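You operate a simulated robot arm through the tools that you are given. There is no shell and no other tool. Be economical: measure what you need, move in short steps, check, and stop when the job is done.

You are at the controls of a simulated robot arm. One attempt, no reset.

## Task
Ready bench 3 for a chute batch of 15; leave it stopped.
Fine: blue flap open, lane lever to CHUTE, rail handwheel to 24 mm, counter reset, batch dial set.

It is judged by the outcome, as a careful person would: the job done as asked, and still so three seconds after it is handed in. It fails if anything else is knocked over, pushed out of place, dropped, spilled or broken.

## Robot
A 6-joint arm with a two-finger parallel gripper, fixed in place. Base frame: the origin is at the foot of the arm, x ahead of it, y to its left, z up. Lengths are in m, angles in rad, forces in N, time in s.
With the tool pointing down near the work surface it reaches from about 0.18 to 0.62 m from the base axis. Its first joint turns from -1.152 to 1.152 rad. Payload 2.7 kg.
The TCP is the grasp point between the finger pads, 0.023 m short of the fingertips. In the tool frame z runs along the fingers and y along their closing line. Largest opening 0.094 m; finger width 0.038, thickness 0.01; the body of the gripper, 0.054 by 0.096 m, starts 0.039 m behind the TCP.
Orientation is told as [roll, pitch, yaw] about the base's x, y, z axes, in that order, counted from this pose: with the fingers straight down and closing along the base's y, the tool's x points along the base's -x, its y along +y and its z along -z.

## Interface
- The arm moves only by the tool play_rows. Its argument "moves" is a list of rows, each an object (a shift or turn left out is 0, a gripper value left out holds the last) with "dp": the shift along the tool's x, y, z in units of 400 mm (1.0 is 400 mm), a list of three; "turn": the turn, a rotation vector about the tool's x, y, z in units of 180 degrees (1.0 is 180 degrees), a list of three; "fingers": the gripper command, from -1 (fully open) to 1 (shut), values between in proportion. In form: [{"dp": [x, y, z], "turn": [rx, ry, rz], "fingers": fingers}, ...]. A call has 1 to 20 rows; each row is the pose to reach, as a shift and turn from the pose commanded when the call began, along the tool's axes at that moment. A call with a number of a shift or a turn outside -1 to 1 is refused whole. Each row takes 0.2 s and may step no farther than 0.05 m and 0.15 rad from the row before; otherwise, or with a gripper value out of range, the whole call is refused. A pose out of reach is approached as far as the arm can. The call stops where the force on the tool passes 90 N (or 10 N more than at its start, if that is more) or the arm is blocked; 0.2 s more then pass. Each finger travels about 0.045 m/s and halts on what it meets, pressing with about 23 N; the grip force reading is that of the motor and also rises with nothing between the fingers. The clock runs only during rows and for 0.2 s after the last one: add rows that repeat a pose to give the fingers time. The reply holds the time, the measured pose of the TCP, the force on the tool along the base axes, the opening and the grip force, in the units named above and with some noise, with the torque about the TCP (base axes, N m) and any sound that the robot's microphone picked up, and new pictures: "pictures" is both (left out), scene, wrist or none.
- Cameras (640 x 400 px; columns grow to the right, rows downward): "scene" is fixed at [0.0923, -0.4508, 1.3978]; the picture's right is [0.57, -0.82, 0.00], its down [-0.52, -0.35, -0.78] and it looks along [0.64, 0.44, -0.63] (base axes); focal length 327 px, centre (320, 200). "wrist" rides on the gripper at [0.086, 0.016, -0.074] in the tool frame; the picture's right is [-0.18, 0.98, 0.00], its down [-0.58, -0.11, -0.81] and it looks along [-0.79, -0.15, 0.59] (tool axes); focal length 243 px, centre (320, 200). There is no depth. A picture from a camera that has moved, and an enlarged one, comes with that camera's place and axes in the base frame and with its lens.
- enlarge(camera, box): a new picture of the part [left, top, right, bottom] of that camera's present view, enlarged. The clock stands still meanwhile.
- finish_job(): hands the job in; it is judged then, once.

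Go step by step. Nothing tells you positions but the pictures and the camera data: compare them with the known pose of the tool, close in by small moves and look again before you grip or let go. The budget is 120 turns and 200 pictures, counting those below and the enlarged ones. Unless the task says otherwise, let go and move clear before handing in, and close with one line.

The tools are called after "Call:" as name(argument=value, ...) on one line, values as JSON. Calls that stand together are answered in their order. play_rows: Moves the arm, as the interface text tells. Its arguments: {"type":"object","properties":{"moves":{"type":"array","items":{"type":"object","properties":{"dp":{"type":"array","items":{"type":"number"}},"turn":{"type":"array","items":{"type":"number"}},"fingers":{"type":"number"}}}},"pictures":{"type":"string","enum":["both","scene","wrist","none"]}},"required":["moves"]} The other tools are called the same way: enlarge (camera, box) takes an enlarged picture of a part of a camera's view; finish_job () hands the job in.

At the start:

```text
time_s: 0.0
tool_pos: [0.3507, -0.0529, 1.1077]
orientation: [-0.001, 0.002, 0.001]
ft_force: [-0.4, -1.4, 0.5]
torque: [0.02, 0.0, 0.02]
finger_gap: 0.0938
gripper_force: 0.0
```

scene: 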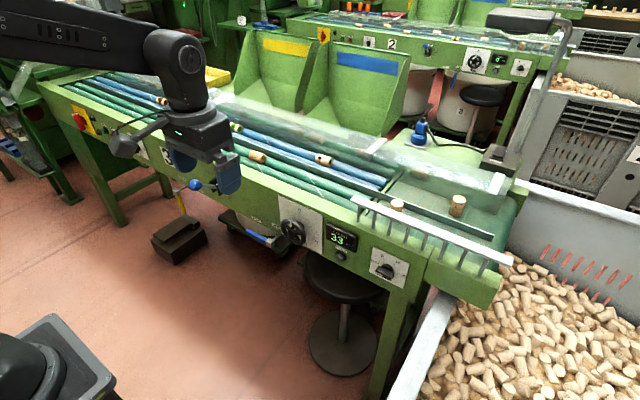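
wrist: 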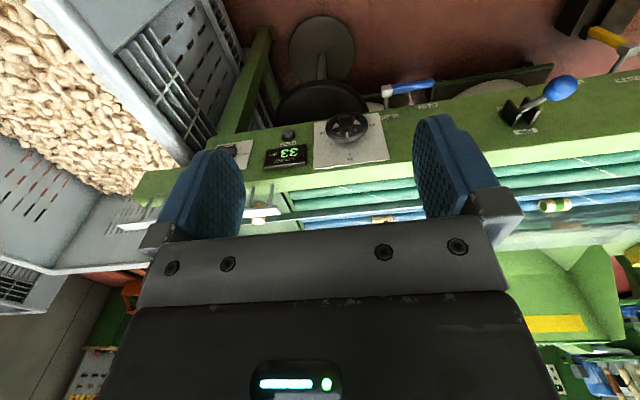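

I see a bench with a front panel: red/yellow switch at left, a blue-knob lever, a handwheel, a counter display "33", and a dial. I'll enlarge to read the labels.

Call:
enlarge(camera="scene", box=[260, 190, 420, 290])

Call:
enlarge(camera="scene", box=[120, 110, 280, 270])

Call:
enlarge(camera="wrist", box=[210, 90, 410, 215])

Call:
enlarge(camera="wrist", box=[370, 20, 640, 190])

```text
4.00 times, centred on (340, 240) of scene
camera zoom: at [0.0923, -0.4508, 1.3978], right [0.57, -0.82, 0.0], down [-0.52, -0.35, -0.78], along [0.64, 0.44, -0.63], focal length 1309 px, centre (240, 40)
```

zoom: 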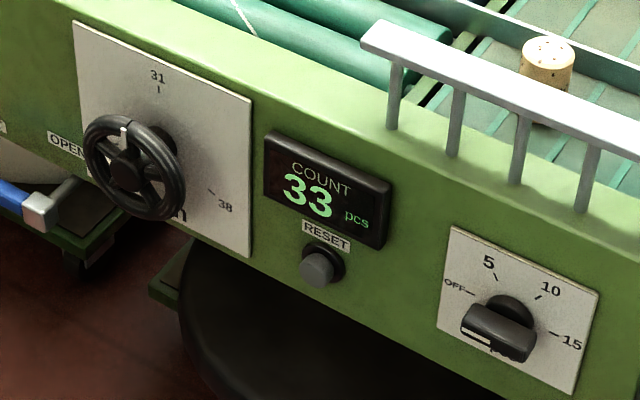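

```text
2.50 times, centred on (200, 190) of scene
camera zoom: at [0.0923, -0.4508, 1.3978], right [0.57, -0.82, 0.0], down [-0.52, -0.35, -0.78], along [0.64, 0.44, -0.63], focal length 818 px, centre (620, 225)
```

zoom: 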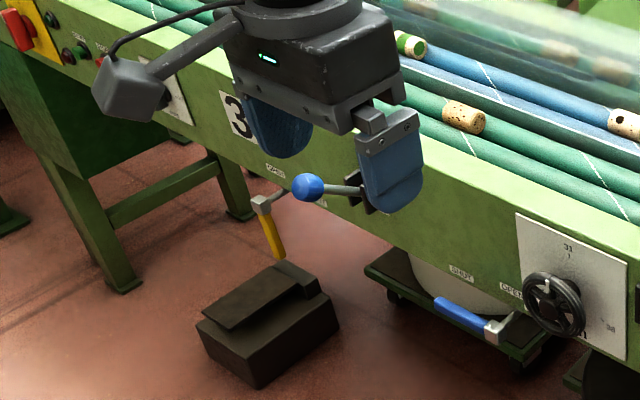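

```text
3.20 times, centred on (310, 152) of wrist
camera zoom: at [0.2638, -0.0365, 1.1809], right [0.18, 0.98, 0.0], down [0.58, -0.11, 0.81], along [0.79, -0.15, -0.59], focal length 776 px, centre (352, 352)
```

zoom: 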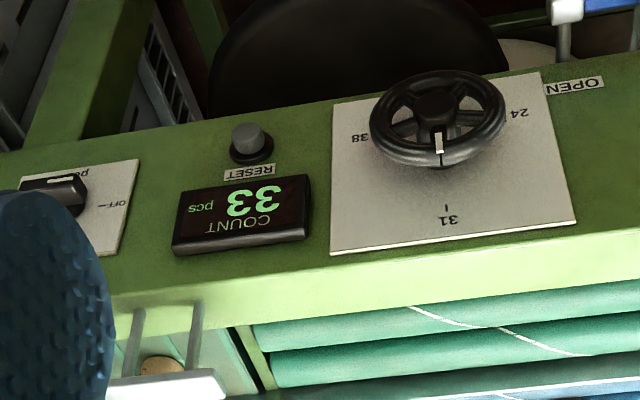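

```text
2.35 times, centred on (505, 105) of wrist
camera zoom: at [0.2638, -0.0365, 1.1809], right [0.18, 0.98, 0.0], down [0.58, -0.11, 0.81], along [0.79, -0.15, -0.59], focal length 571 px, centre (-115, 424)
```

zoom: 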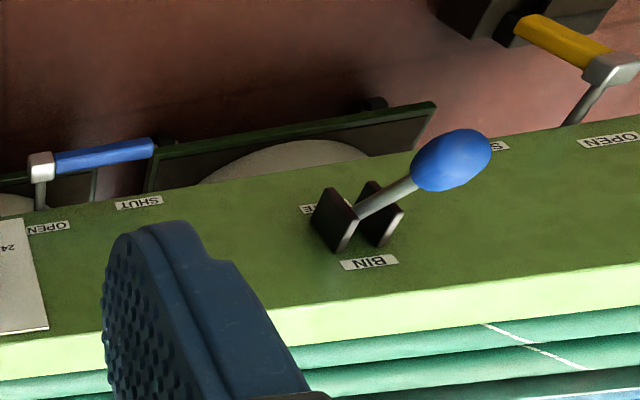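

Bench 3's controls run along the front edge at about x 0.58, z 0.78. I'll lower the tool in front of the panel to see the blue flap handle and the lever better.

Call:
play_rows(moves=[{"dp": [0.02, 0.06, 0.085]}, {"dp": [0.04, 0.12, 0.17]}, {"dp": [0.06, 0.18, 0.255]}, {"dp": [0.08, 0.24, 0.34]}, {"dp": [0.1, 0.3, 0.425]}, {"dp": [0.12, 0.36, 0.51]}], pictures="both")

```text
time_s: 1.4
tool_pos: [0.3024, 0.0917, 0.9024]
orientation: [-0.001, -0.001, 0.001]
ft_force: [0.5, -0.3, 0.0]
torque: [0.01, -0.03, -0.01]
finger_gap: 0.0941
gripper_force: 0.1
camera wrist: at [0.2153, 0.1076, 0.9768], right [0.18, 0.98, 0.0], down [0.58, -0.11, 0.81], along [0.79, -0.15, -0.59], focal length 243 px, centre (320, 200)
```

scene: 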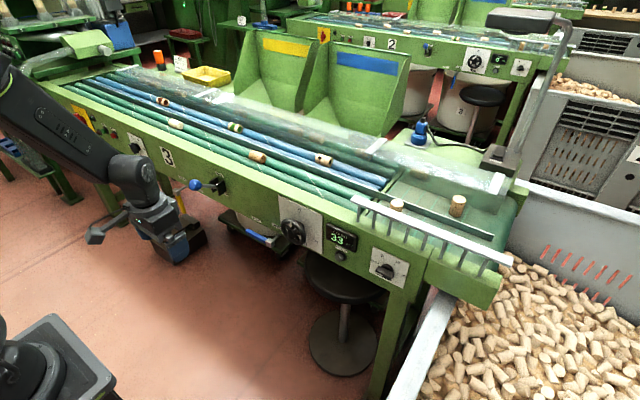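
wrist: 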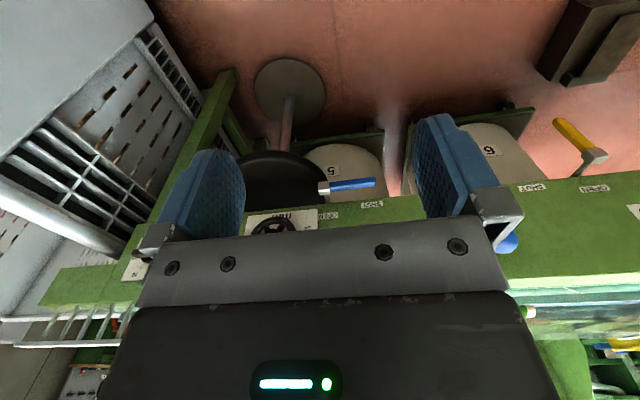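

Call:
enlarge(camera="scene", box=[120, 135, 320, 260])

Call:
enlarge(camera="wrist", box=[240, 120, 420, 240])

Call:
enlarge(camera="scene", box=[50, 90, 150, 165])

Call:
enlarge(camera="scene", box=[360, 20, 560, 100])

Call:
enlarge(camera="scene", box=[360, 240, 420, 290])

```text
3.20 times, centred on (220, 198) of scene
camera zoom: at [0.0923, -0.4508, 1.3978], right [0.57, -0.82, 0.0], down [-0.52, -0.35, -0.78], along [0.64, 0.44, -0.63], focal length 1047 px, centre (640, 208)
```

zoom: 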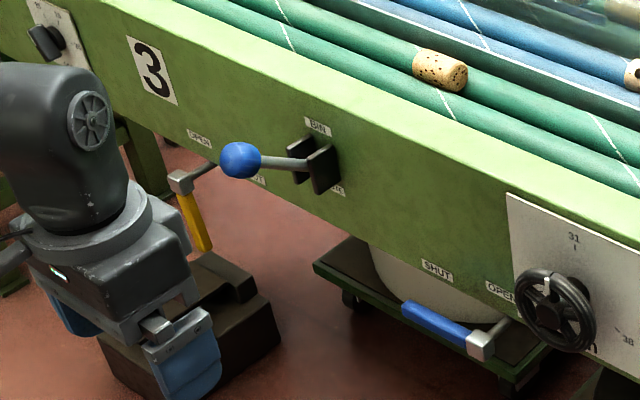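

```text
3.33 times, centred on (330, 180) of wrist
camera zoom: at [0.2153, 0.1076, 0.9768], right [0.18, 0.98, 0.0], down [0.58, -0.11, 0.81], along [0.79, -0.15, -0.59], focal length 809 px, centre (287, 267)
```

zoom: 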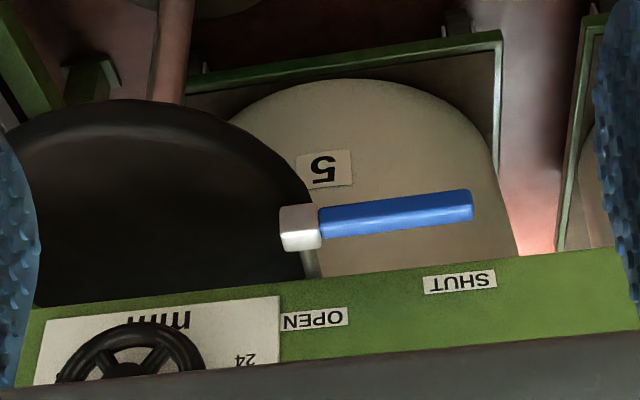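

```text
5.33 times, centred on (100, 128) of scene
camera zoom: at [0.0923, -0.4508, 1.3978], right [0.57, -0.82, 0.0], down [-0.52, -0.35, -0.78], along [0.64, 0.44, -0.63], focal length 1745 px, centre (1493, 587)
```

zoom: 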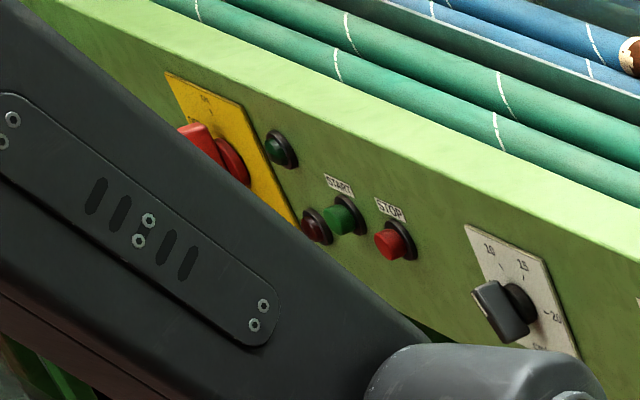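

```text
3.20 times, centred on (460, 60) of scene
camera zoom: at [0.0923, -0.4508, 1.3978], right [0.57, -0.82, 0.0], down [-0.52, -0.35, -0.78], along [0.64, 0.44, -0.63], focal length 1047 px, centre (-128, 648)
```

zoom: 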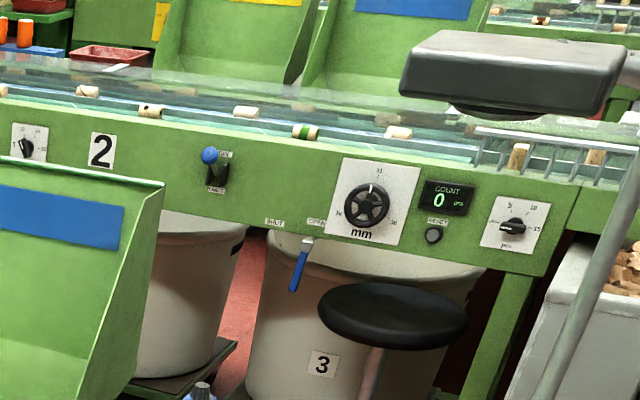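

```text
8.00 times, centred on (390, 265) of scene
camera zoom: at [0.0923, -0.4508, 1.3978], right [0.57, -0.82, 0.0], down [-0.52, -0.35, -0.78], along [0.64, 0.44, -0.63], focal length 2618 px, centre (-240, -320)
```

zoom: 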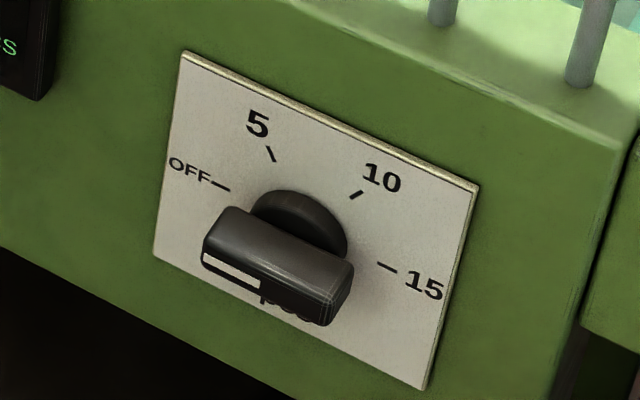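

The lever (blue ball near 0.515, 0.275, 0.835) is up at BIN and needs pushing down. The blue flap handle lies at SHUT (hub near 0.563, 0.05, 0.69) and needs to hang down under OPEN. The batch dial is at OFF. I'll start with the lever and hover above its ball with the fingers closed.

Call:
play_rows(moves=[{"dp": [-0.07, 0.065, -0.01], "fingers": 1}, {"dp": [-0.14, 0.13, -0.02]}, {"dp": [-0.22, 0.195, -0.03]}, {"dp": [-0.295, 0.26, -0.04]}, {"dp": [-0.37, 0.33, -0.044]}, {"dp": [-0.44, 0.395, -0.044]}, {"dp": [-0.514, 0.458, -0.044]}, {"dp": [-0.514, 0.458, -0.044]}], pictures="both")

```text
time_s: 3.2
tool_pos: [0.506, 0.2745, 0.9206]
orientation: [-0.001, -0.001, 0.001]
ft_force: [0.1, 0.2, 0.0]
torque: [-0.02, 0.0, 0.0]
finger_gap: 0.0001
gripper_force: 22.9
camera wrist: at [0.4209, 0.2909, 0.9955], right [0.18, 0.98, 0.0], down [0.58, -0.11, 0.81], along [0.79, -0.15, -0.59], focal length 243 px, centre (320, 200)
```

scene: 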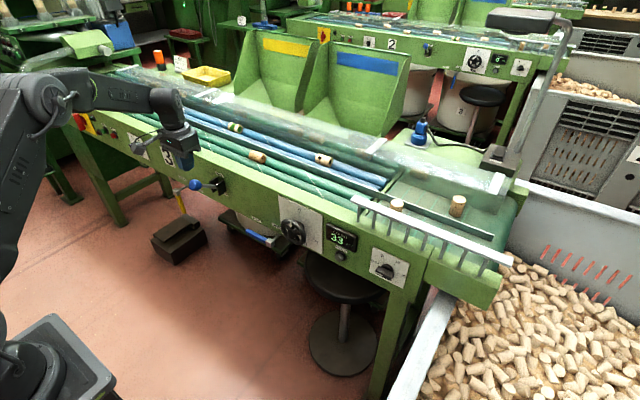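
wrist: 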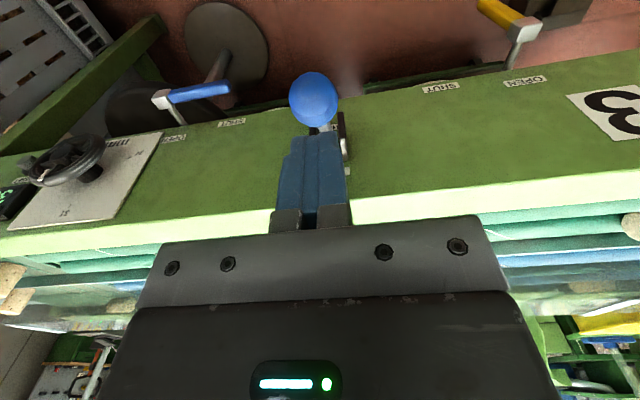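

The ball is right below and slightly ahead of the fingertips. I'll press it down in small steps.

Call:
play_rows(moves=[{"dp": [-0.01, -0.01, 0.05]}, {"dp": [-0.01, -0.01, 0.1]}, {"dp": [-0.01, -0.01, 0.125]}, {"dp": [-0.01, -0.01, 0.15]}, {"dp": [-0.01, -0.01, 0.175]}, {"dp": [-0.01, -0.01, 0.2]}, {"dp": [-0.01, -0.01, 0.225]}, {"dp": [-0.01, -0.01, 0.25]}], pictures="both")

```text
time_s: 5.0
tool_pos: [0.5118, 0.2706, 0.8189]
orientation: [0.001, -0.001, -0.002]
ft_force: [-0.4, 0.4, -0.5]
torque: [-0.02, 0.01, 0.0]
finger_gap: 0.0
gripper_force: 22.5
camera wrist: at [0.4256, 0.2872, 0.8941], right [0.18, 0.98, 0.0], down [0.58, -0.11, 0.81], along [0.79, -0.15, -0.59], focal length 243 px, centre (320, 200)
```

scene: 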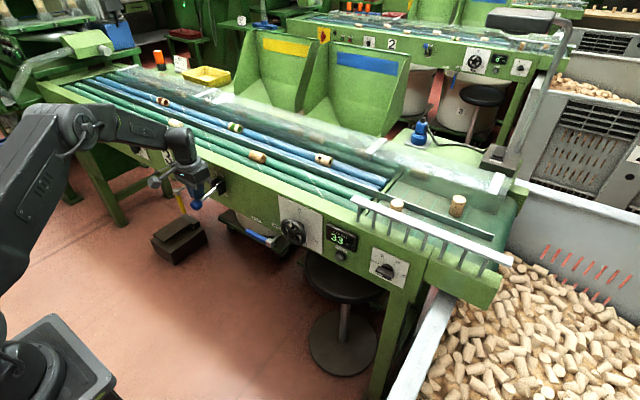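
wrist: 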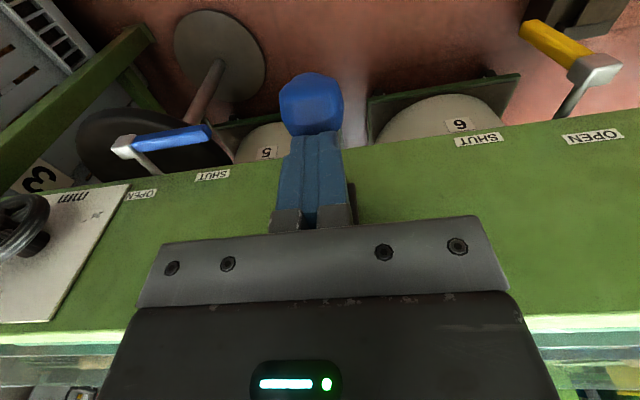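

The ball is following with little resistance. I'll keep pressing down.

Call:
play_rows(moves=[{"dp": [0, 0, 0.02]}, {"dp": [0, 0, 0.04]}, {"dp": [0, 0, 0.06]}, {"dp": [0, 0, 0.08]}, {"dp": [0, 0, 0.1]}], pictures="both")

Call:
enlarge(camera="scene", box=[150, 140, 270, 220])

```text
time_s: 6.3
tool_pos: [0.5112, 0.2721, 0.7896]
orientation: [-0.003, 0.003, -0.001]
ft_force: [-18.0, -7.2, 18.3]
torque: [-0.15, 0.07, -0.27]
finger_gap: 0.0
gripper_force: 22.7
stopped in row 5: the force on the tool passed its limit at 93 N (the readings are from after the stop); the commanded pose is now the measured one
camera wrist: at [0.4263, 0.2871, 0.8645], right [0.19, 0.98, 0.0], down [0.58, -0.11, 0.8], along [0.79, -0.15, -0.59], focal length 243 px, centre (320, 200)
```

scene: 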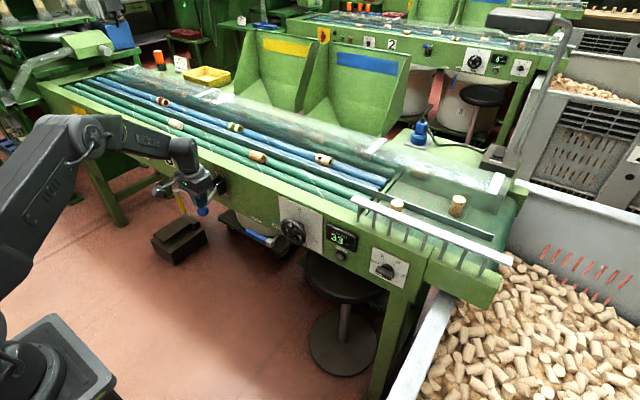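
wrist: 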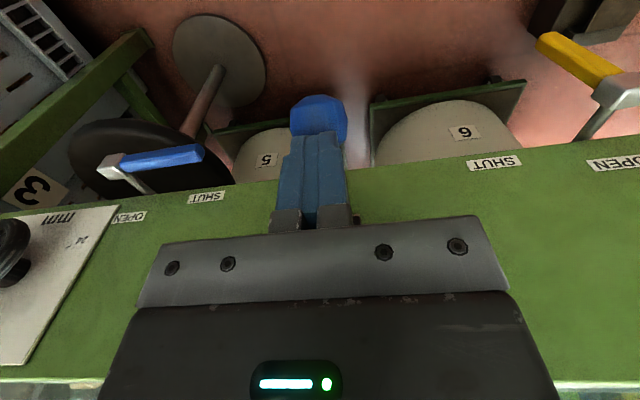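

```text
5.00 times, centred on (210, 180) of scene
camera zoom: at [0.0917, -0.4511, 1.3977], right [0.57, -0.82, 0.0], down [-0.52, -0.35, -0.78], along [0.64, 0.44, -0.63], focal length 1636 px, centre (870, 300)
```

zoom: 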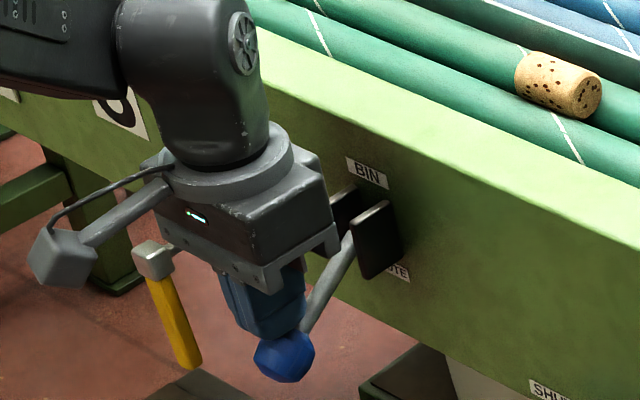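

The lever reached its lower stop. I'll back up and check that it stays at CHUTE.

Call:
play_rows(moves=[{"dp": [0, 0, -0.1]}, {"dp": [0, 0, -0.2]}, {"dp": [0.1, 0, -0.25]}, {"dp": [0.2, -0.05, -0.25]}, {"dp": [0.3, -0.1, -0.25]}, {"dp": [0.35, -0.2, -0.25]}, {"dp": [0.4, -0.3, -0.25]}], pictures="scene")

Call:
enlarge(camera="scene", box=[150, 140, 270, 220])

```text
time_s: 7.9
tool_pos: [0.3532, 0.1536, 0.8894]
orientation: [-0.002, 0.001, -0.001]
ft_force: [-0.6, 0.2, -0.1]
torque: [0.02, 0.0, 0.0]
finger_gap: 0.0
gripper_force: 22.4
```

scene: 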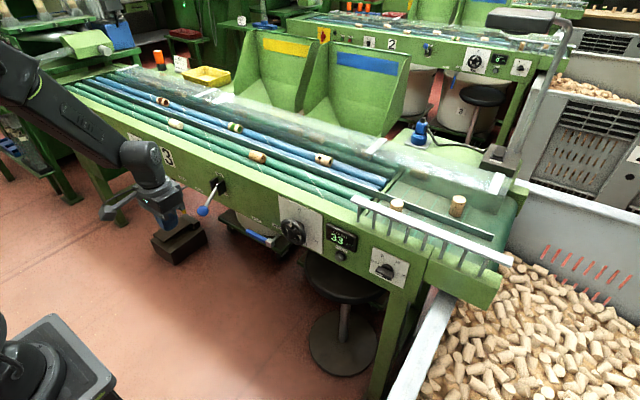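

```text
5.00 times, centred on (210, 180) of scene
camera zoom: at [0.0924, -0.4508, 1.3978], right [0.57, -0.82, 0.0], down [-0.52, -0.35, -0.78], along [0.64, 0.44, -0.63], focal length 1636 px, centre (870, 300)
```

zoom: 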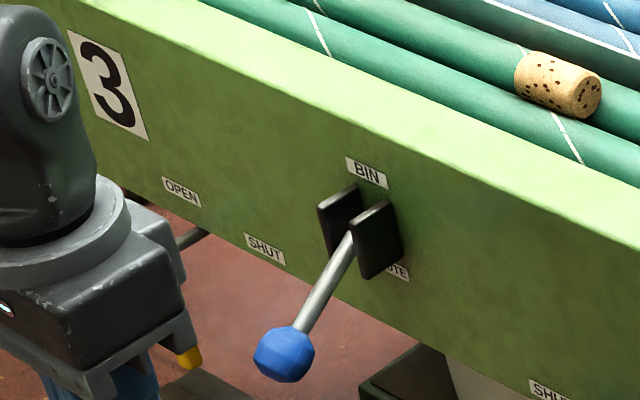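

The lever holds at CHUTE. Now I'll tip the tool to point horizontally at the panel for the flap handle, wheel, button and dial.

Call:
play_rows(moves=[{"dp": [-0.015, -0.012, 0.02], "turn": [0, -0.045, 0]}, {"dp": [-0.03, -0.024, 0.04], "turn": [0, -0.09, 0]}, {"dp": [-0.045, -0.036, 0.06], "turn": [0, -0.135, 0]}, {"dp": [-0.06, -0.048, 0.08], "turn": [0, -0.18, 0]}, {"dp": [-0.075, -0.06, 0.1], "turn": [0, -0.225, 0]}, {"dp": [-0.09, -0.072, 0.12], "turn": [0, -0.27, 0]}, {"dp": [-0.105, -0.084, 0.14], "turn": [0, -0.315, 0]}, {"dp": [-0.12, -0.096, 0.16], "turn": [0, -0.36, 0]}, {"dp": [-0.135, -0.108, 0.18], "turn": [0, -0.405, 0]}, {"dp": [-0.15, -0.12, 0.2], "turn": [0, -0.45, 0]}, {"dp": [-0.165, -0.134, 0.22], "turn": [0, -0.49, 0]}, {"dp": [-0.1675, -0.134, 0.224], "turn": [0, -0.5, 0]}], pictures="both")

```text
time_s: 10.5
tool_pos: [0.479, 0.131, 0.8174]
orientation: [-1.528, -1.421, 1.519]
ft_force: [-0.5, -0.2, -0.3]
torque: [-0.01, 0.01, 0.0]
finger_gap: 0.0001
gripper_force: 23.0
out of reach, approached as far as the arm can: row 3, 5, 6, 7, 8, 9, 10, 11, 12
camera wrist: at [0.4036, 0.1352, 0.7286], right [0.01, 1.0, 0.04], down [-0.8, -0.01, 0.6], along [0.6, -0.04, 0.8], focal length 243 px, centre (320, 200)
```

scene: 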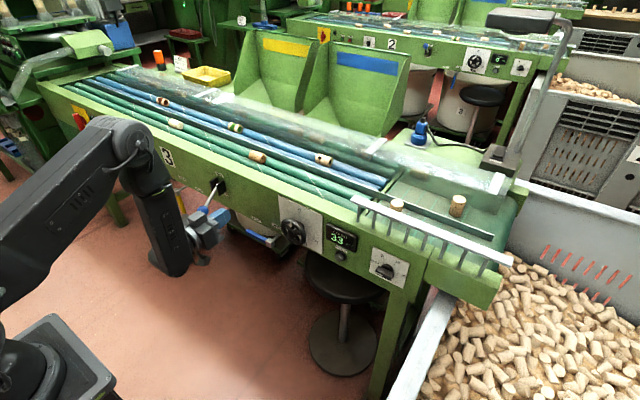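
wrist: 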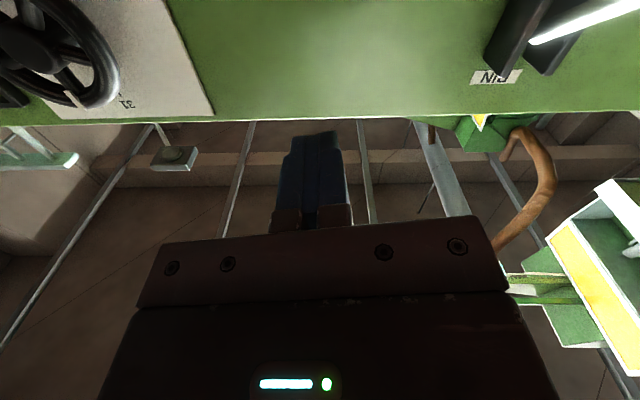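

The arm is nearly horizontal, though it couldn't get as far back as x 0.42. I'll move forward a little to check the commanded reference and the reach.

Call:
play_rows(moves=[{"dp": [0.0, 0, 0.1]}, {"dp": [0, 0, 0.2]}, {"dp": [0, 0, 0.2]}], pictures="none")

```text
time_s: 11.3
tool_pos: [0.5557, 0.145, 0.8156]
orientation: [-1.515, -1.421, 1.494]
ft_force: [0.0, -0.2, -0.6]
torque: [0.01, -0.02, 0.02]
finger_gap: 0.0001
gripper_force: 23.1
out of reach, approached as far as the arm can: row 1, 2, 3
```

The reference is the measured pose, and the arm reports a small roll error at full horizontal. I'll tilt back about 20° to see where it becomes fully reachable.

Call:
play_rows(moves=[{"dp": [0, -0.02, -0.03], "turn": [0, 0.04, 0.0]}, {"dp": [0, -0.04, -0.06], "turn": [0, 0.08, 0.0]}, {"dp": [0, -0.06, -0.09], "turn": [0, 0.12, 0.0]}, {"dp": [0, -0.06, -0.1], "turn": [0, 0.12, 0.0]}], pictures="scene")

```text
time_s: 12.3
tool_pos: [0.5161, 0.1225, 0.8199]
orientation: [-0.377, -1.157, 0.335]
ft_force: [-0.2, 1.0, 0.8]
torque: [0.0, -0.01, 0.0]
finger_gap: 0.0
gripper_force: 22.6
```

scene: 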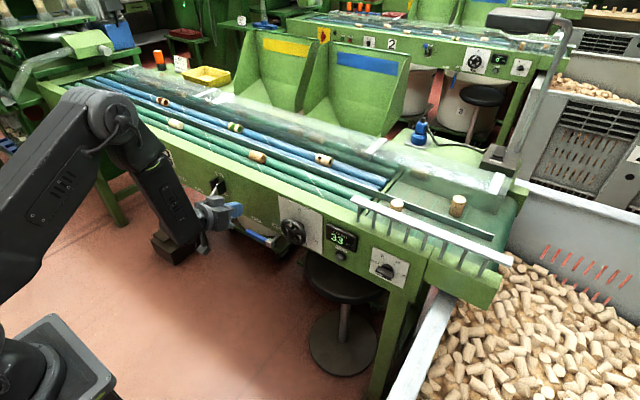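

Tilted about 22° below horizontal, everything is reachable. I'll correct the roll and move to just above the tip end of the blue flap handle.

Call:
play_rows(moves=[{"dp": [0.04, 0.006, 0.038], "turn": [0, 0, -0.012]}, {"dp": [0.083, 0.013, 0.076], "turn": [0, 0, -0.025]}, {"dp": [0.125, 0.02, 0.114], "turn": [0, 0, -0.038]}, {"dp": [0.166, 0.026, 0.152], "turn": [0, 0, -0.051]}], pictures="both")

Call:
enlarge(camera="scene", box=[180, 170, 320, 260])

```text
time_s: 13.3
tool_pos: [0.5482, 0.1174, 0.7349]
orientation: [-0.667, -1.078, 0.66]
ft_force: [0.0, -0.1, 0.1]
torque: [0.01, -0.01, 0.0]
finger_gap: 0.0
gripper_force: 23.0
camera wrist: at [0.4452, 0.1132, 0.6814], right [0.02, 0.99, -0.12], down [-0.52, 0.12, 0.84], along [0.85, 0.05, 0.52], focal length 243 px, centre (320, 200)
```

scene: 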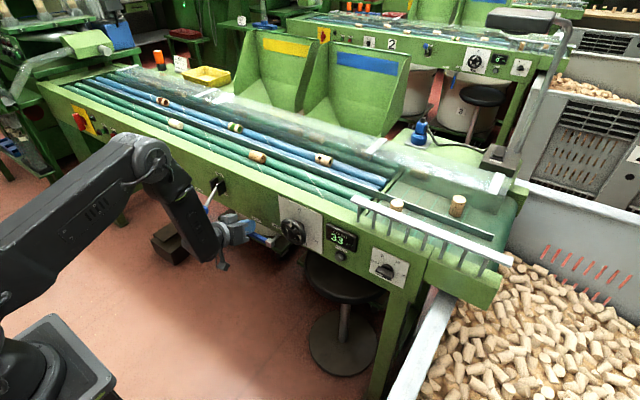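
wrist: 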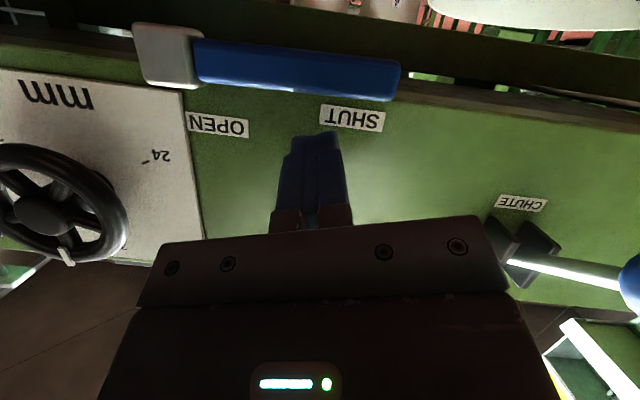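

```text
4.44 times, centred on (250, 215) of scene
camera zoom: at [0.0923, -0.4508, 1.3978], right [0.57, -0.82, 0.0], down [-0.52, -0.35, -0.78], along [0.64, 0.44, -0.63], focal length 1454 px, centre (631, 133)
```

zoom: 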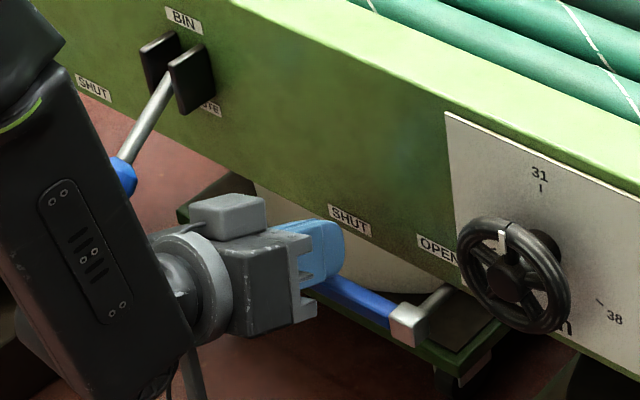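

From below the handle is clearly visible: hub at y≈0.05, tip at y≈0.144, z≈0.69. I'll fix the roll (my last sign was wrong) and then sweep the handle down along its arc.

Call:
play_rows(moves=[{"dp": [0, 0.01, 0], "turn": [0, 0, 0.035]}, {"dp": [-0.005, 0.018, -0.001], "turn": [0, 0, 0.07]}, {"dp": [-0.005, 0.018, -0.001], "turn": [0, 0, 0.1]}, {"dp": [0.05, 0.045, 0.022], "turn": [0, 0, 0.1]}, {"dp": [0.099, 0.069, 0.044], "turn": [0, 0, 0.1]}, {"dp": [0.15, 0.064, 0.065], "turn": [0, 0, 0.1]}, {"dp": [0.204, 0.055, 0.085], "turn": [0, 0, 0.1]}, {"dp": [0.23, 0.04, 0.095], "turn": [0, 0, 0.1]}, {"dp": [0.252, 0.021, 0.103], "turn": [0, 0, 0.1]}, {"dp": [0.27, 0, 0.11], "turn": [0, 0, 0.1]}, {"dp": [0.289, -0.029, 0.115], "turn": [0, 0, 0.1]}], pictures="both")

```text
time_s: 15.7
tool_pos: [0.5726, 0.0914, 0.613]
orientation: [-0.16, -1.181, 0.069]
ft_force: [-0.2, 0.8, -0.1]
torque: [0.0, 0.0, 0.02]
finger_gap: 0.0
gripper_force: 23.0
out of reach, approached as far as the arm can: row 3, 4, 5, 6, 7, 8, 9, 10, 11
camera wrist: at [0.4721, 0.1121, 0.5606], right [0.15, 0.98, 0.11], down [-0.53, -0.02, 0.85], along [0.83, -0.18, 0.52], focal length 243 px, centre (320, 200)
```

scene: 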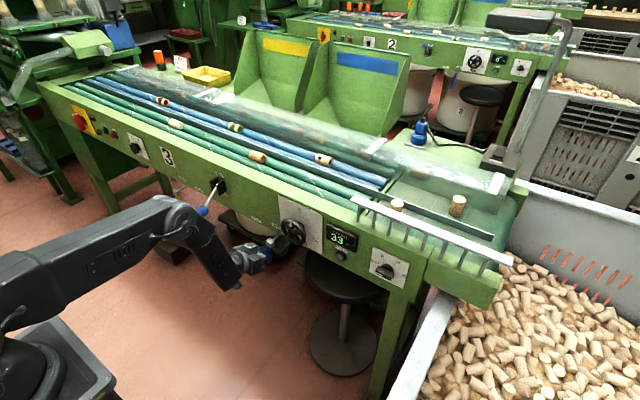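
wrist: 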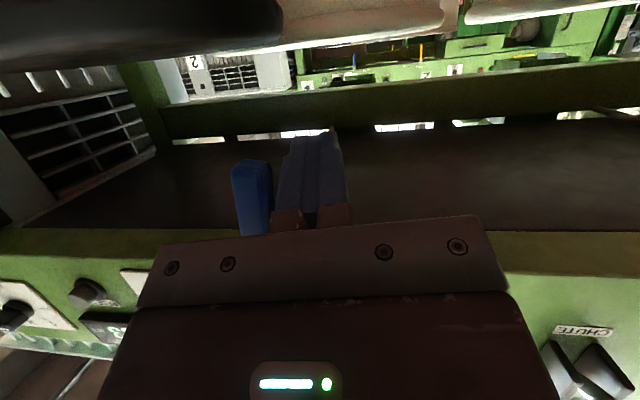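

The handle has swung to nearly vertical. I'll nudge it further right until it meets its stop.

Call:
play_rows(moves=[{"dp": [0.005, -0.025, -0.015]}, {"dp": [0.01, -0.05, -0.02]}, {"dp": [0.013, -0.07, -0.02]}, {"dp": [0.013, -0.09, -0.02]}], pictures="both")

Call:
enlarge(camera="scene", box=[200, 180, 340, 290])

```text
time_s: 16.7
tool_pos: [0.5612, 0.08, 0.6133]
orientation: [-0.186, -1.178, 0.077]
ft_force: [-0.3, -0.3, 0.4]
torque: [0.0, -0.01, 0.04]
finger_gap: 0.0
gripper_force: 23.0
out of reach, approached as far as the arm can: row 1, 2, 3, 4
camera wrist: at [0.4626, 0.1023, 0.5599], right [0.16, 0.98, 0.1], down [-0.53, 0.0, 0.85], along [0.83, -0.19, 0.52], focal length 243 px, centre (320, 200)
```

scene: 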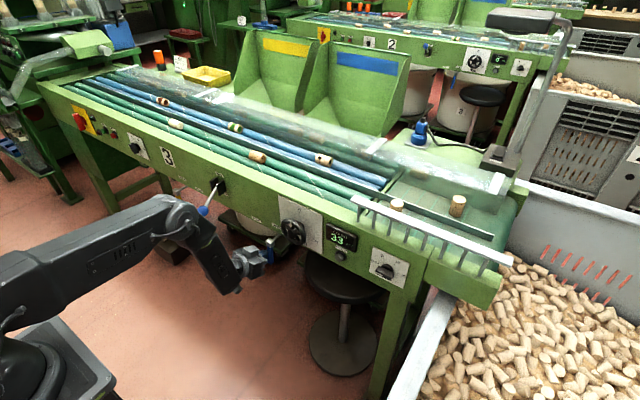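
wrist: 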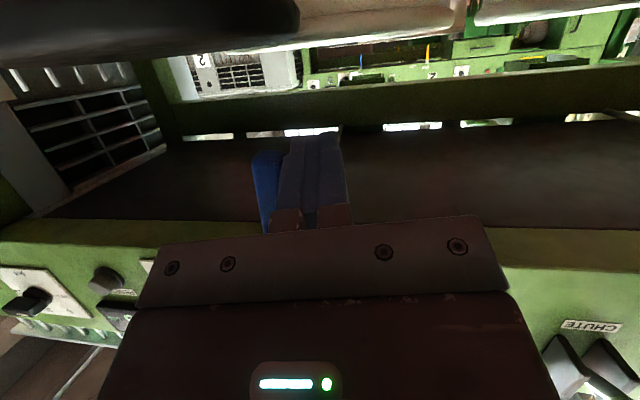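

```text
3.64 times, centred on (270, 235) of scene
camera zoom: at [0.0923, -0.4508, 1.3978], right [0.57, -0.82, 0.0], down [-0.52, -0.35, -0.78], along [0.64, 0.44, -0.63], focal length 1190 px, centre (502, 73)
```

zoom: 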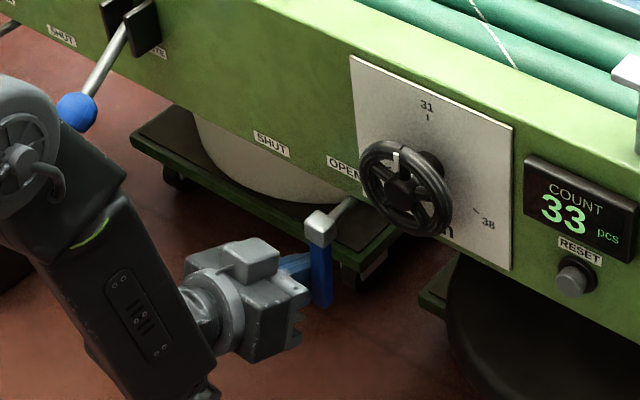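

The arm is limited in this posture, which I take to be a wrist limit. I'll yaw the tool slightly outward while pushing right and see whether that frees it.

Call:
play_rows(moves=[{"dp": [0, -0.01, -0.01], "turn": [-0.03, -0.002, -0.012]}, {"dp": [0.0, -0.03, -0.01], "turn": [-0.059, -0.004, -0.024]}, {"dp": [0.0, -0.05, -0.01], "turn": [-0.059, -0.004, -0.024]}], pictures="wrist")

```text
time_s: 17.5
tool_pos: [0.563, 0.0808, 0.613]
orientation: [-0.187, -1.18, 0.078]
ft_force: [0.1, -0.3, -0.7]
torque: [-0.01, 0.0, 0.0]
finger_gap: 0.0002
gripper_force: 22.6
out of reach, approached as far as the arm can: row 1, 2, 3
camera wrist: at [0.4627, 0.1025, 0.56], right [0.16, 0.98, 0.1], down [-0.53, 0.0, 0.85], along [0.83, -0.19, 0.52], focal length 243 px, centre (320, 200)
```

wrist: 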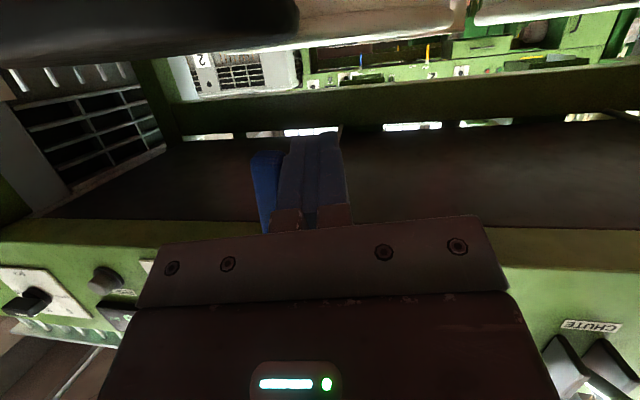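

No movement at all, so the limit is probably still the roll. I'll roll back a little and push again.

Call:
play_rows(moves=[{"dp": [0, 0, 0], "turn": [0, 0, -0.04]}, {"dp": [0, 0, 0], "turn": [0, 0, -0.08]}, {"dp": [0, 0, 0], "turn": [0, 0, -0.08]}], pictures="none")

```text
time_s: 18.3
tool_pos: [0.5602, 0.0824, 0.6119]
orientation: [-0.672, -1.067, 0.618]
ft_force: [-5.1, 17.5, -3.7]
torque: [0.3, 0.07, -0.21]
finger_gap: 0.0
gripper_force: 23.0
```

Reachable again, and there is a 17 N reaction from the handle. I'll look at how vertical it is.

Call:
enlarge(camera="scene", box=[220, 190, 320, 270])

Call:
play_rows(moves=[{"dp": [0, -0.015, 0]}, {"dp": [0, -0.03, 0]}], pictures="wrist")

Call:
enlarge(camera="scene", box=[220, 190, 320, 270])

```text
5.00 times, centred on (270, 230) of scene
camera zoom: at [0.0923, -0.4505, 1.3979], right [0.57, -0.82, 0.0], down [-0.52, -0.35, -0.78], along [0.64, 0.44, -0.63], focal length 1636 px, centre (570, 50)
```

zoom: 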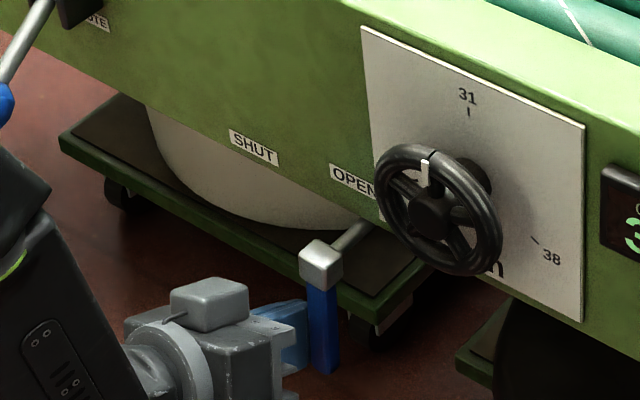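

```text
time_s: 18.9
tool_pos: [0.5592, 0.0813, 0.6144]
orientation: [-0.67, -1.06, 0.616]
ft_force: [-15.2, 35.8, -12.9]
torque: [0.55, 0.09, -0.39]
finger_gap: 0.0
gripper_force: 23.7
out of reach, approached as far as the arm can: row 2
camera wrist: at [0.4564, 0.0799, 0.5617], right [0.06, 0.99, -0.14], down [-0.51, 0.15, 0.85], along [0.86, 0.02, 0.51], focal length 243 px, centre (320, 200)
```

wrist: 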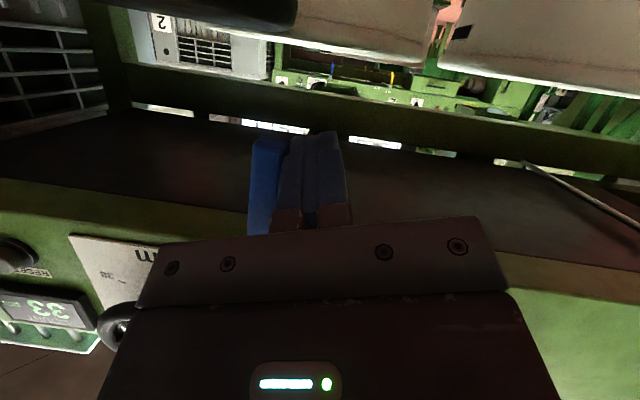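

```text
5.00 times, centred on (270, 230) of scene
camera zoom: at [0.0923, -0.4502, 1.398], right [0.57, -0.82, 0.0], down [-0.52, -0.36, -0.78], along [0.64, 0.44, -0.63], focal length 1636 px, centre (570, 50)
```

zoom: 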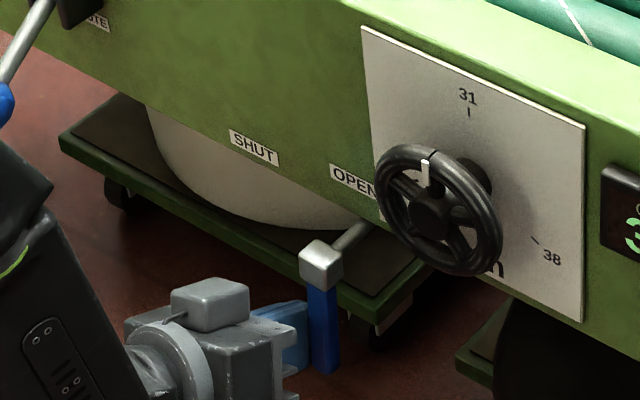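

The handle now hangs down under OPEN against a firm stop. I'll back away and verify that it stays.

Call:
play_rows(moves=[{"dp": [0, 0.04, 0]}, {"dp": [0, 0.08, -0.05]}, {"dp": [0, 0.08, -0.15]}, {"dp": [0, 0.08, -0.25]}], pictures="wrist")

Call:
enlarge(camera="scene", box=[220, 190, 320, 270])

```text
time_s: 19.9
tool_pos: [0.4708, 0.1167, 0.6436]
orientation: [-0.672, -1.072, 0.615]
ft_force: [-0.3, -0.6, 0.1]
torque: [-0.02, 0.0, -0.02]
finger_gap: 0.0
gripper_force: 23.1
camera wrist: at [0.3682, 0.1161, 0.5912], right [0.07, 0.99, -0.13], down [-0.51, 0.15, 0.84], along [0.85, 0.01, 0.52], focal length 243 px, centre (320, 200)
```

wrist: 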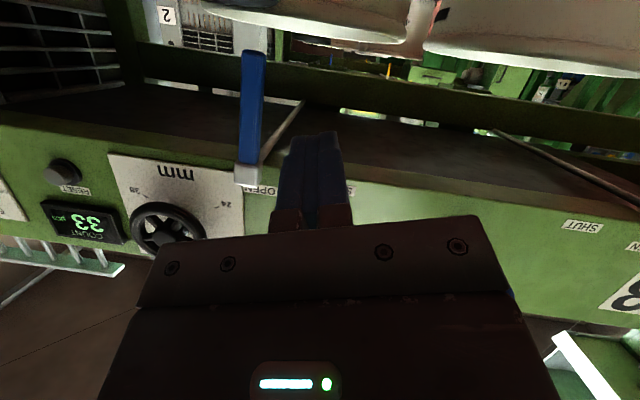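

```text
5.00 times, centred on (270, 230) of scene
camera zoom: at [0.0924, -0.4508, 1.3978], right [0.57, -0.82, 0.0], down [-0.52, -0.35, -0.78], along [0.64, 0.44, -0.63], focal length 1636 px, centre (570, 50)
```

zoom: 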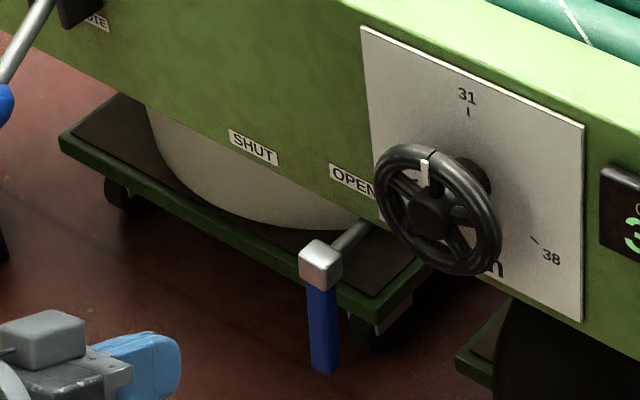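

The flap handle stays at OPEN. Next is the handwheel; I'll enlarge its plate to read the scale.

Call:
enlarge(camera="wrist", box=[20, 130, 270, 270])

Call:
enlarge(camera="scene", box=[275, 195, 335, 250])

```text
2.56 times, centred on (145, 200) of wrist
camera zoom: at [0.3682, 0.1161, 0.5912], right [0.07, 0.99, -0.13], down [-0.51, 0.15, 0.84], along [0.85, 0.01, 0.52], focal length 621 px, centre (768, 200)
```

zoom: 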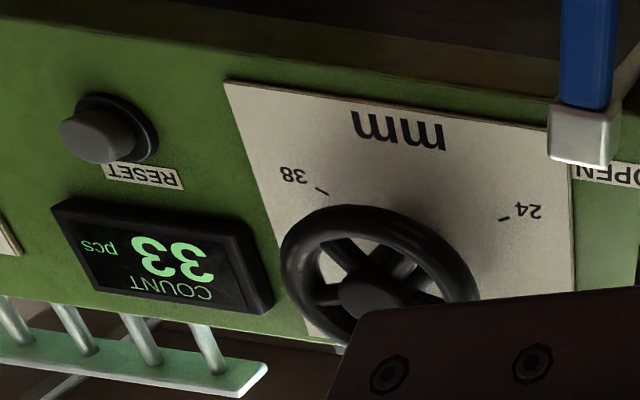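

```text
7.27 times, centred on (305, 222) of scene
camera zoom: at [0.0924, -0.4508, 1.3978], right [0.57, -0.82, 0.0], down [-0.52, -0.35, -0.78], along [0.64, 0.44, -0.63], focal length 2380 px, centre (429, 36)
```

zoom: 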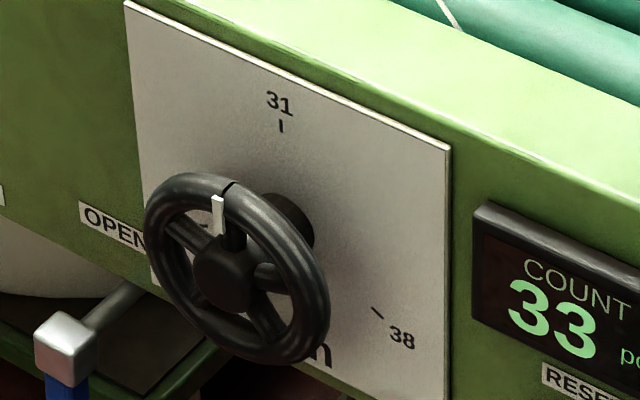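

The wheel mark is at 31 and the scale spans ±120°, so 24 needs 120° anticlockwise. I suspect the wrist passed a singularity off-plane, leaving it near a joint limit, so I'll return to tool-down at y=0 and tilt again in-plane.

Call:
play_rows(moves=[{"dp": [-0.041, -0.05, -0.039], "turn": [-0.0093, 0.041, 0.0064]}, {"dp": [-0.082, -0.1, -0.078], "turn": [-0.0187, 0.082, 0.0128]}, {"dp": [-0.123, -0.151, -0.116], "turn": [-0.028, 0.123, 0.0192]}, {"dp": [-0.164, -0.201, -0.155], "turn": [-0.0373, 0.164, 0.0256]}, {"dp": [-0.205, -0.252, -0.194], "turn": [-0.0467, 0.205, 0.032]}, {"dp": [-0.246, -0.302, -0.233], "turn": [-0.056, 0.246, 0.0385]}, {"dp": [-0.287, -0.352, -0.271], "turn": [-0.0653, 0.287, 0.0449]}, {"dp": [-0.328, -0.403, -0.31], "turn": [-0.0747, 0.328, 0.0513]}, {"dp": [-0.369, -0.453, -0.349], "turn": [-0.084, 0.369, 0.0577]}, {"dp": [-0.369, -0.453, -0.349], "turn": [-0.084, 0.369, 0.0577]}], pictures="scene")

```text
time_s: 22.1
tool_pos: [0.4081, -0.01, 0.8853]
orientation: [-0.076, -0.004, 0.106]
ft_force: [-3.6, 5.2, -1.7]
torque: [-0.27, -0.24, -0.12]
finger_gap: 0.0001
gripper_force: 23.2
out of reach, approached as far as the arm can: row 7, 8, 9
```

scene: 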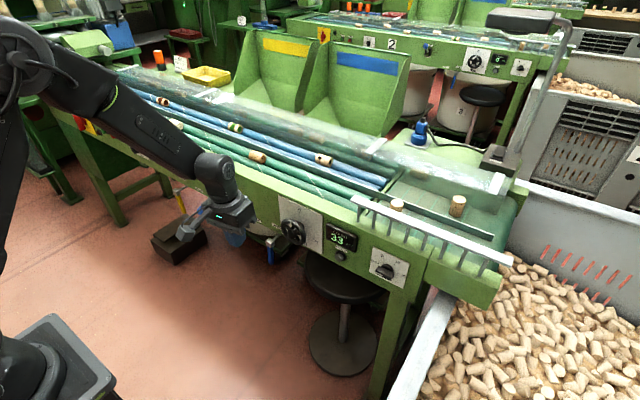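

Nearly vertical now, with a slight residual error. I'll level it exactly and centre it on y=0.

Call:
play_rows(moves=[{"dp": [0.05, 0.013, -0.05], "turn": [-0.012, 0.0, 0.017]}, {"dp": [0.1, 0.025, -0.1], "turn": [-0.024, 0.001, 0.034]}, {"dp": [0.12, 0.025, -0.15], "turn": [-0.024, 0.001, 0.034]}, {"dp": [0.12, 0.025, -0.15], "turn": [-0.024, 0.001, 0.034]}], pictures="scene")

```text
time_s: 23.1
tool_pos: [0.3531, 0.0109, 0.9409]
orientation: [0.075, 0.008, -0.109]
ft_force: [0.4, 0.1, -0.4]
torque: [0.02, -0.01, 0.04]
finger_gap: 0.0
gripper_force: 22.7
```

scene: 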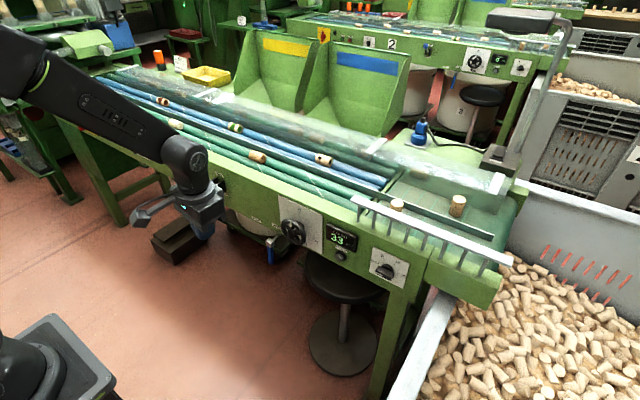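

That overshot because the earlier pose had only been caught in transit. I'll undo the small correction.

Call:
play_rows(moves=[{"dp": [-0.03, -0.013, 0.0], "turn": [0.012, 0.0, -0.017]}, {"dp": [-0.06, -0.027, 0.0], "turn": [0.024, -0.002, -0.034]}, {"dp": [-0.06, -0.027, 0.0], "turn": [0.024, -0.002, -0.034]}, {"dp": [-0.06, -0.027, 0.0], "turn": [0.024, -0.002, -0.034]}], pictures="none")

```text
time_s: 24.1
tool_pos: [0.3761, -0.0012, 0.9391]
orientation: [-0.003, -0.001, -0.003]
ft_force: [1.2, -0.2, -0.1]
torque: [0.0, 0.02, -0.02]
finger_gap: 0.0
gripper_force: 22.8
```

Vertical and centred. Now I'll tilt to horizontal in-plane.

Call:
play_rows(moves=[{"dp": [-0.026, 0, 0.008], "turn": [0, -0.042, 0]}, {"dp": [-0.052, 0, 0.016], "turn": [0, -0.084, 0]}, {"dp": [-0.078, 0, 0.024], "turn": [0, -0.126, 0]}, {"dp": [-0.104, 0, 0.032], "turn": [0, -0.168, 0]}, {"dp": [-0.13, 0, 0.04], "turn": [0, -0.21, 0]}, {"dp": [-0.156, 0, 0.048], "turn": [0, -0.252, 0]}, {"dp": [-0.182, 0, 0.056], "turn": [0, -0.294, 0]}, {"dp": [-0.208, 0, 0.064], "turn": [0, -0.336, 0]}, {"dp": [-0.234, 0, 0.072], "turn": [0, -0.378, 0]}, {"dp": [-0.26, 0, 0.08], "turn": [0, -0.42, 0]}, {"dp": [-0.286, 0, 0.09], "turn": [0, -0.462, 0]}, {"dp": [-0.31, 0, 0.1], "turn": [0, -0.5, 0]}, {"dp": [-0.31, 0, 0.1], "turn": [0, -0.5, 0]}], pictures="both")

```text
time_s: 26.9
tool_pos: [0.4989, -0.0031, 0.8989]
orientation: [-2.899, -1.568, 2.896]
ft_force: [0.7, -1.8, 0.0]
torque: [0.0, 0.0, -0.02]
finger_gap: 0.0002
gripper_force: 22.9
out of reach, approached as far as the arm can: row 4, 5
camera wrist: at [0.4257, 0.0129, 0.8126], right [0.0, 0.98, 0.18], down [-0.81, -0.11, 0.58], along [0.59, -0.15, 0.79], focal length 243 px, centre (320, 200)
```

scene: 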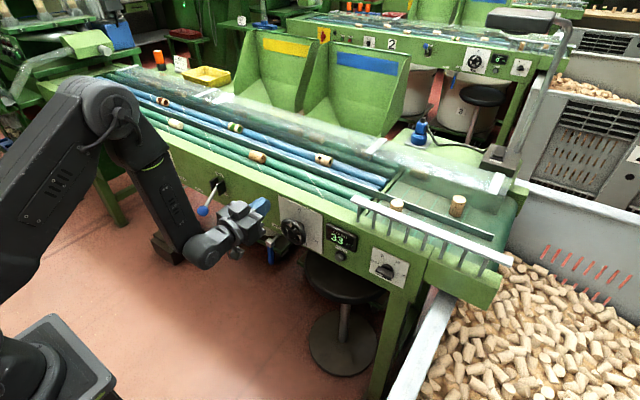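
wrist: 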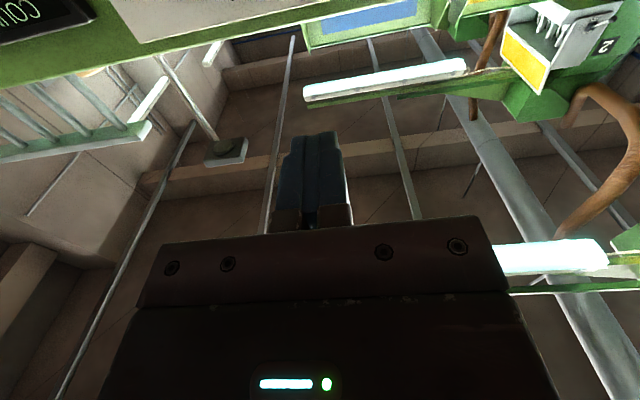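

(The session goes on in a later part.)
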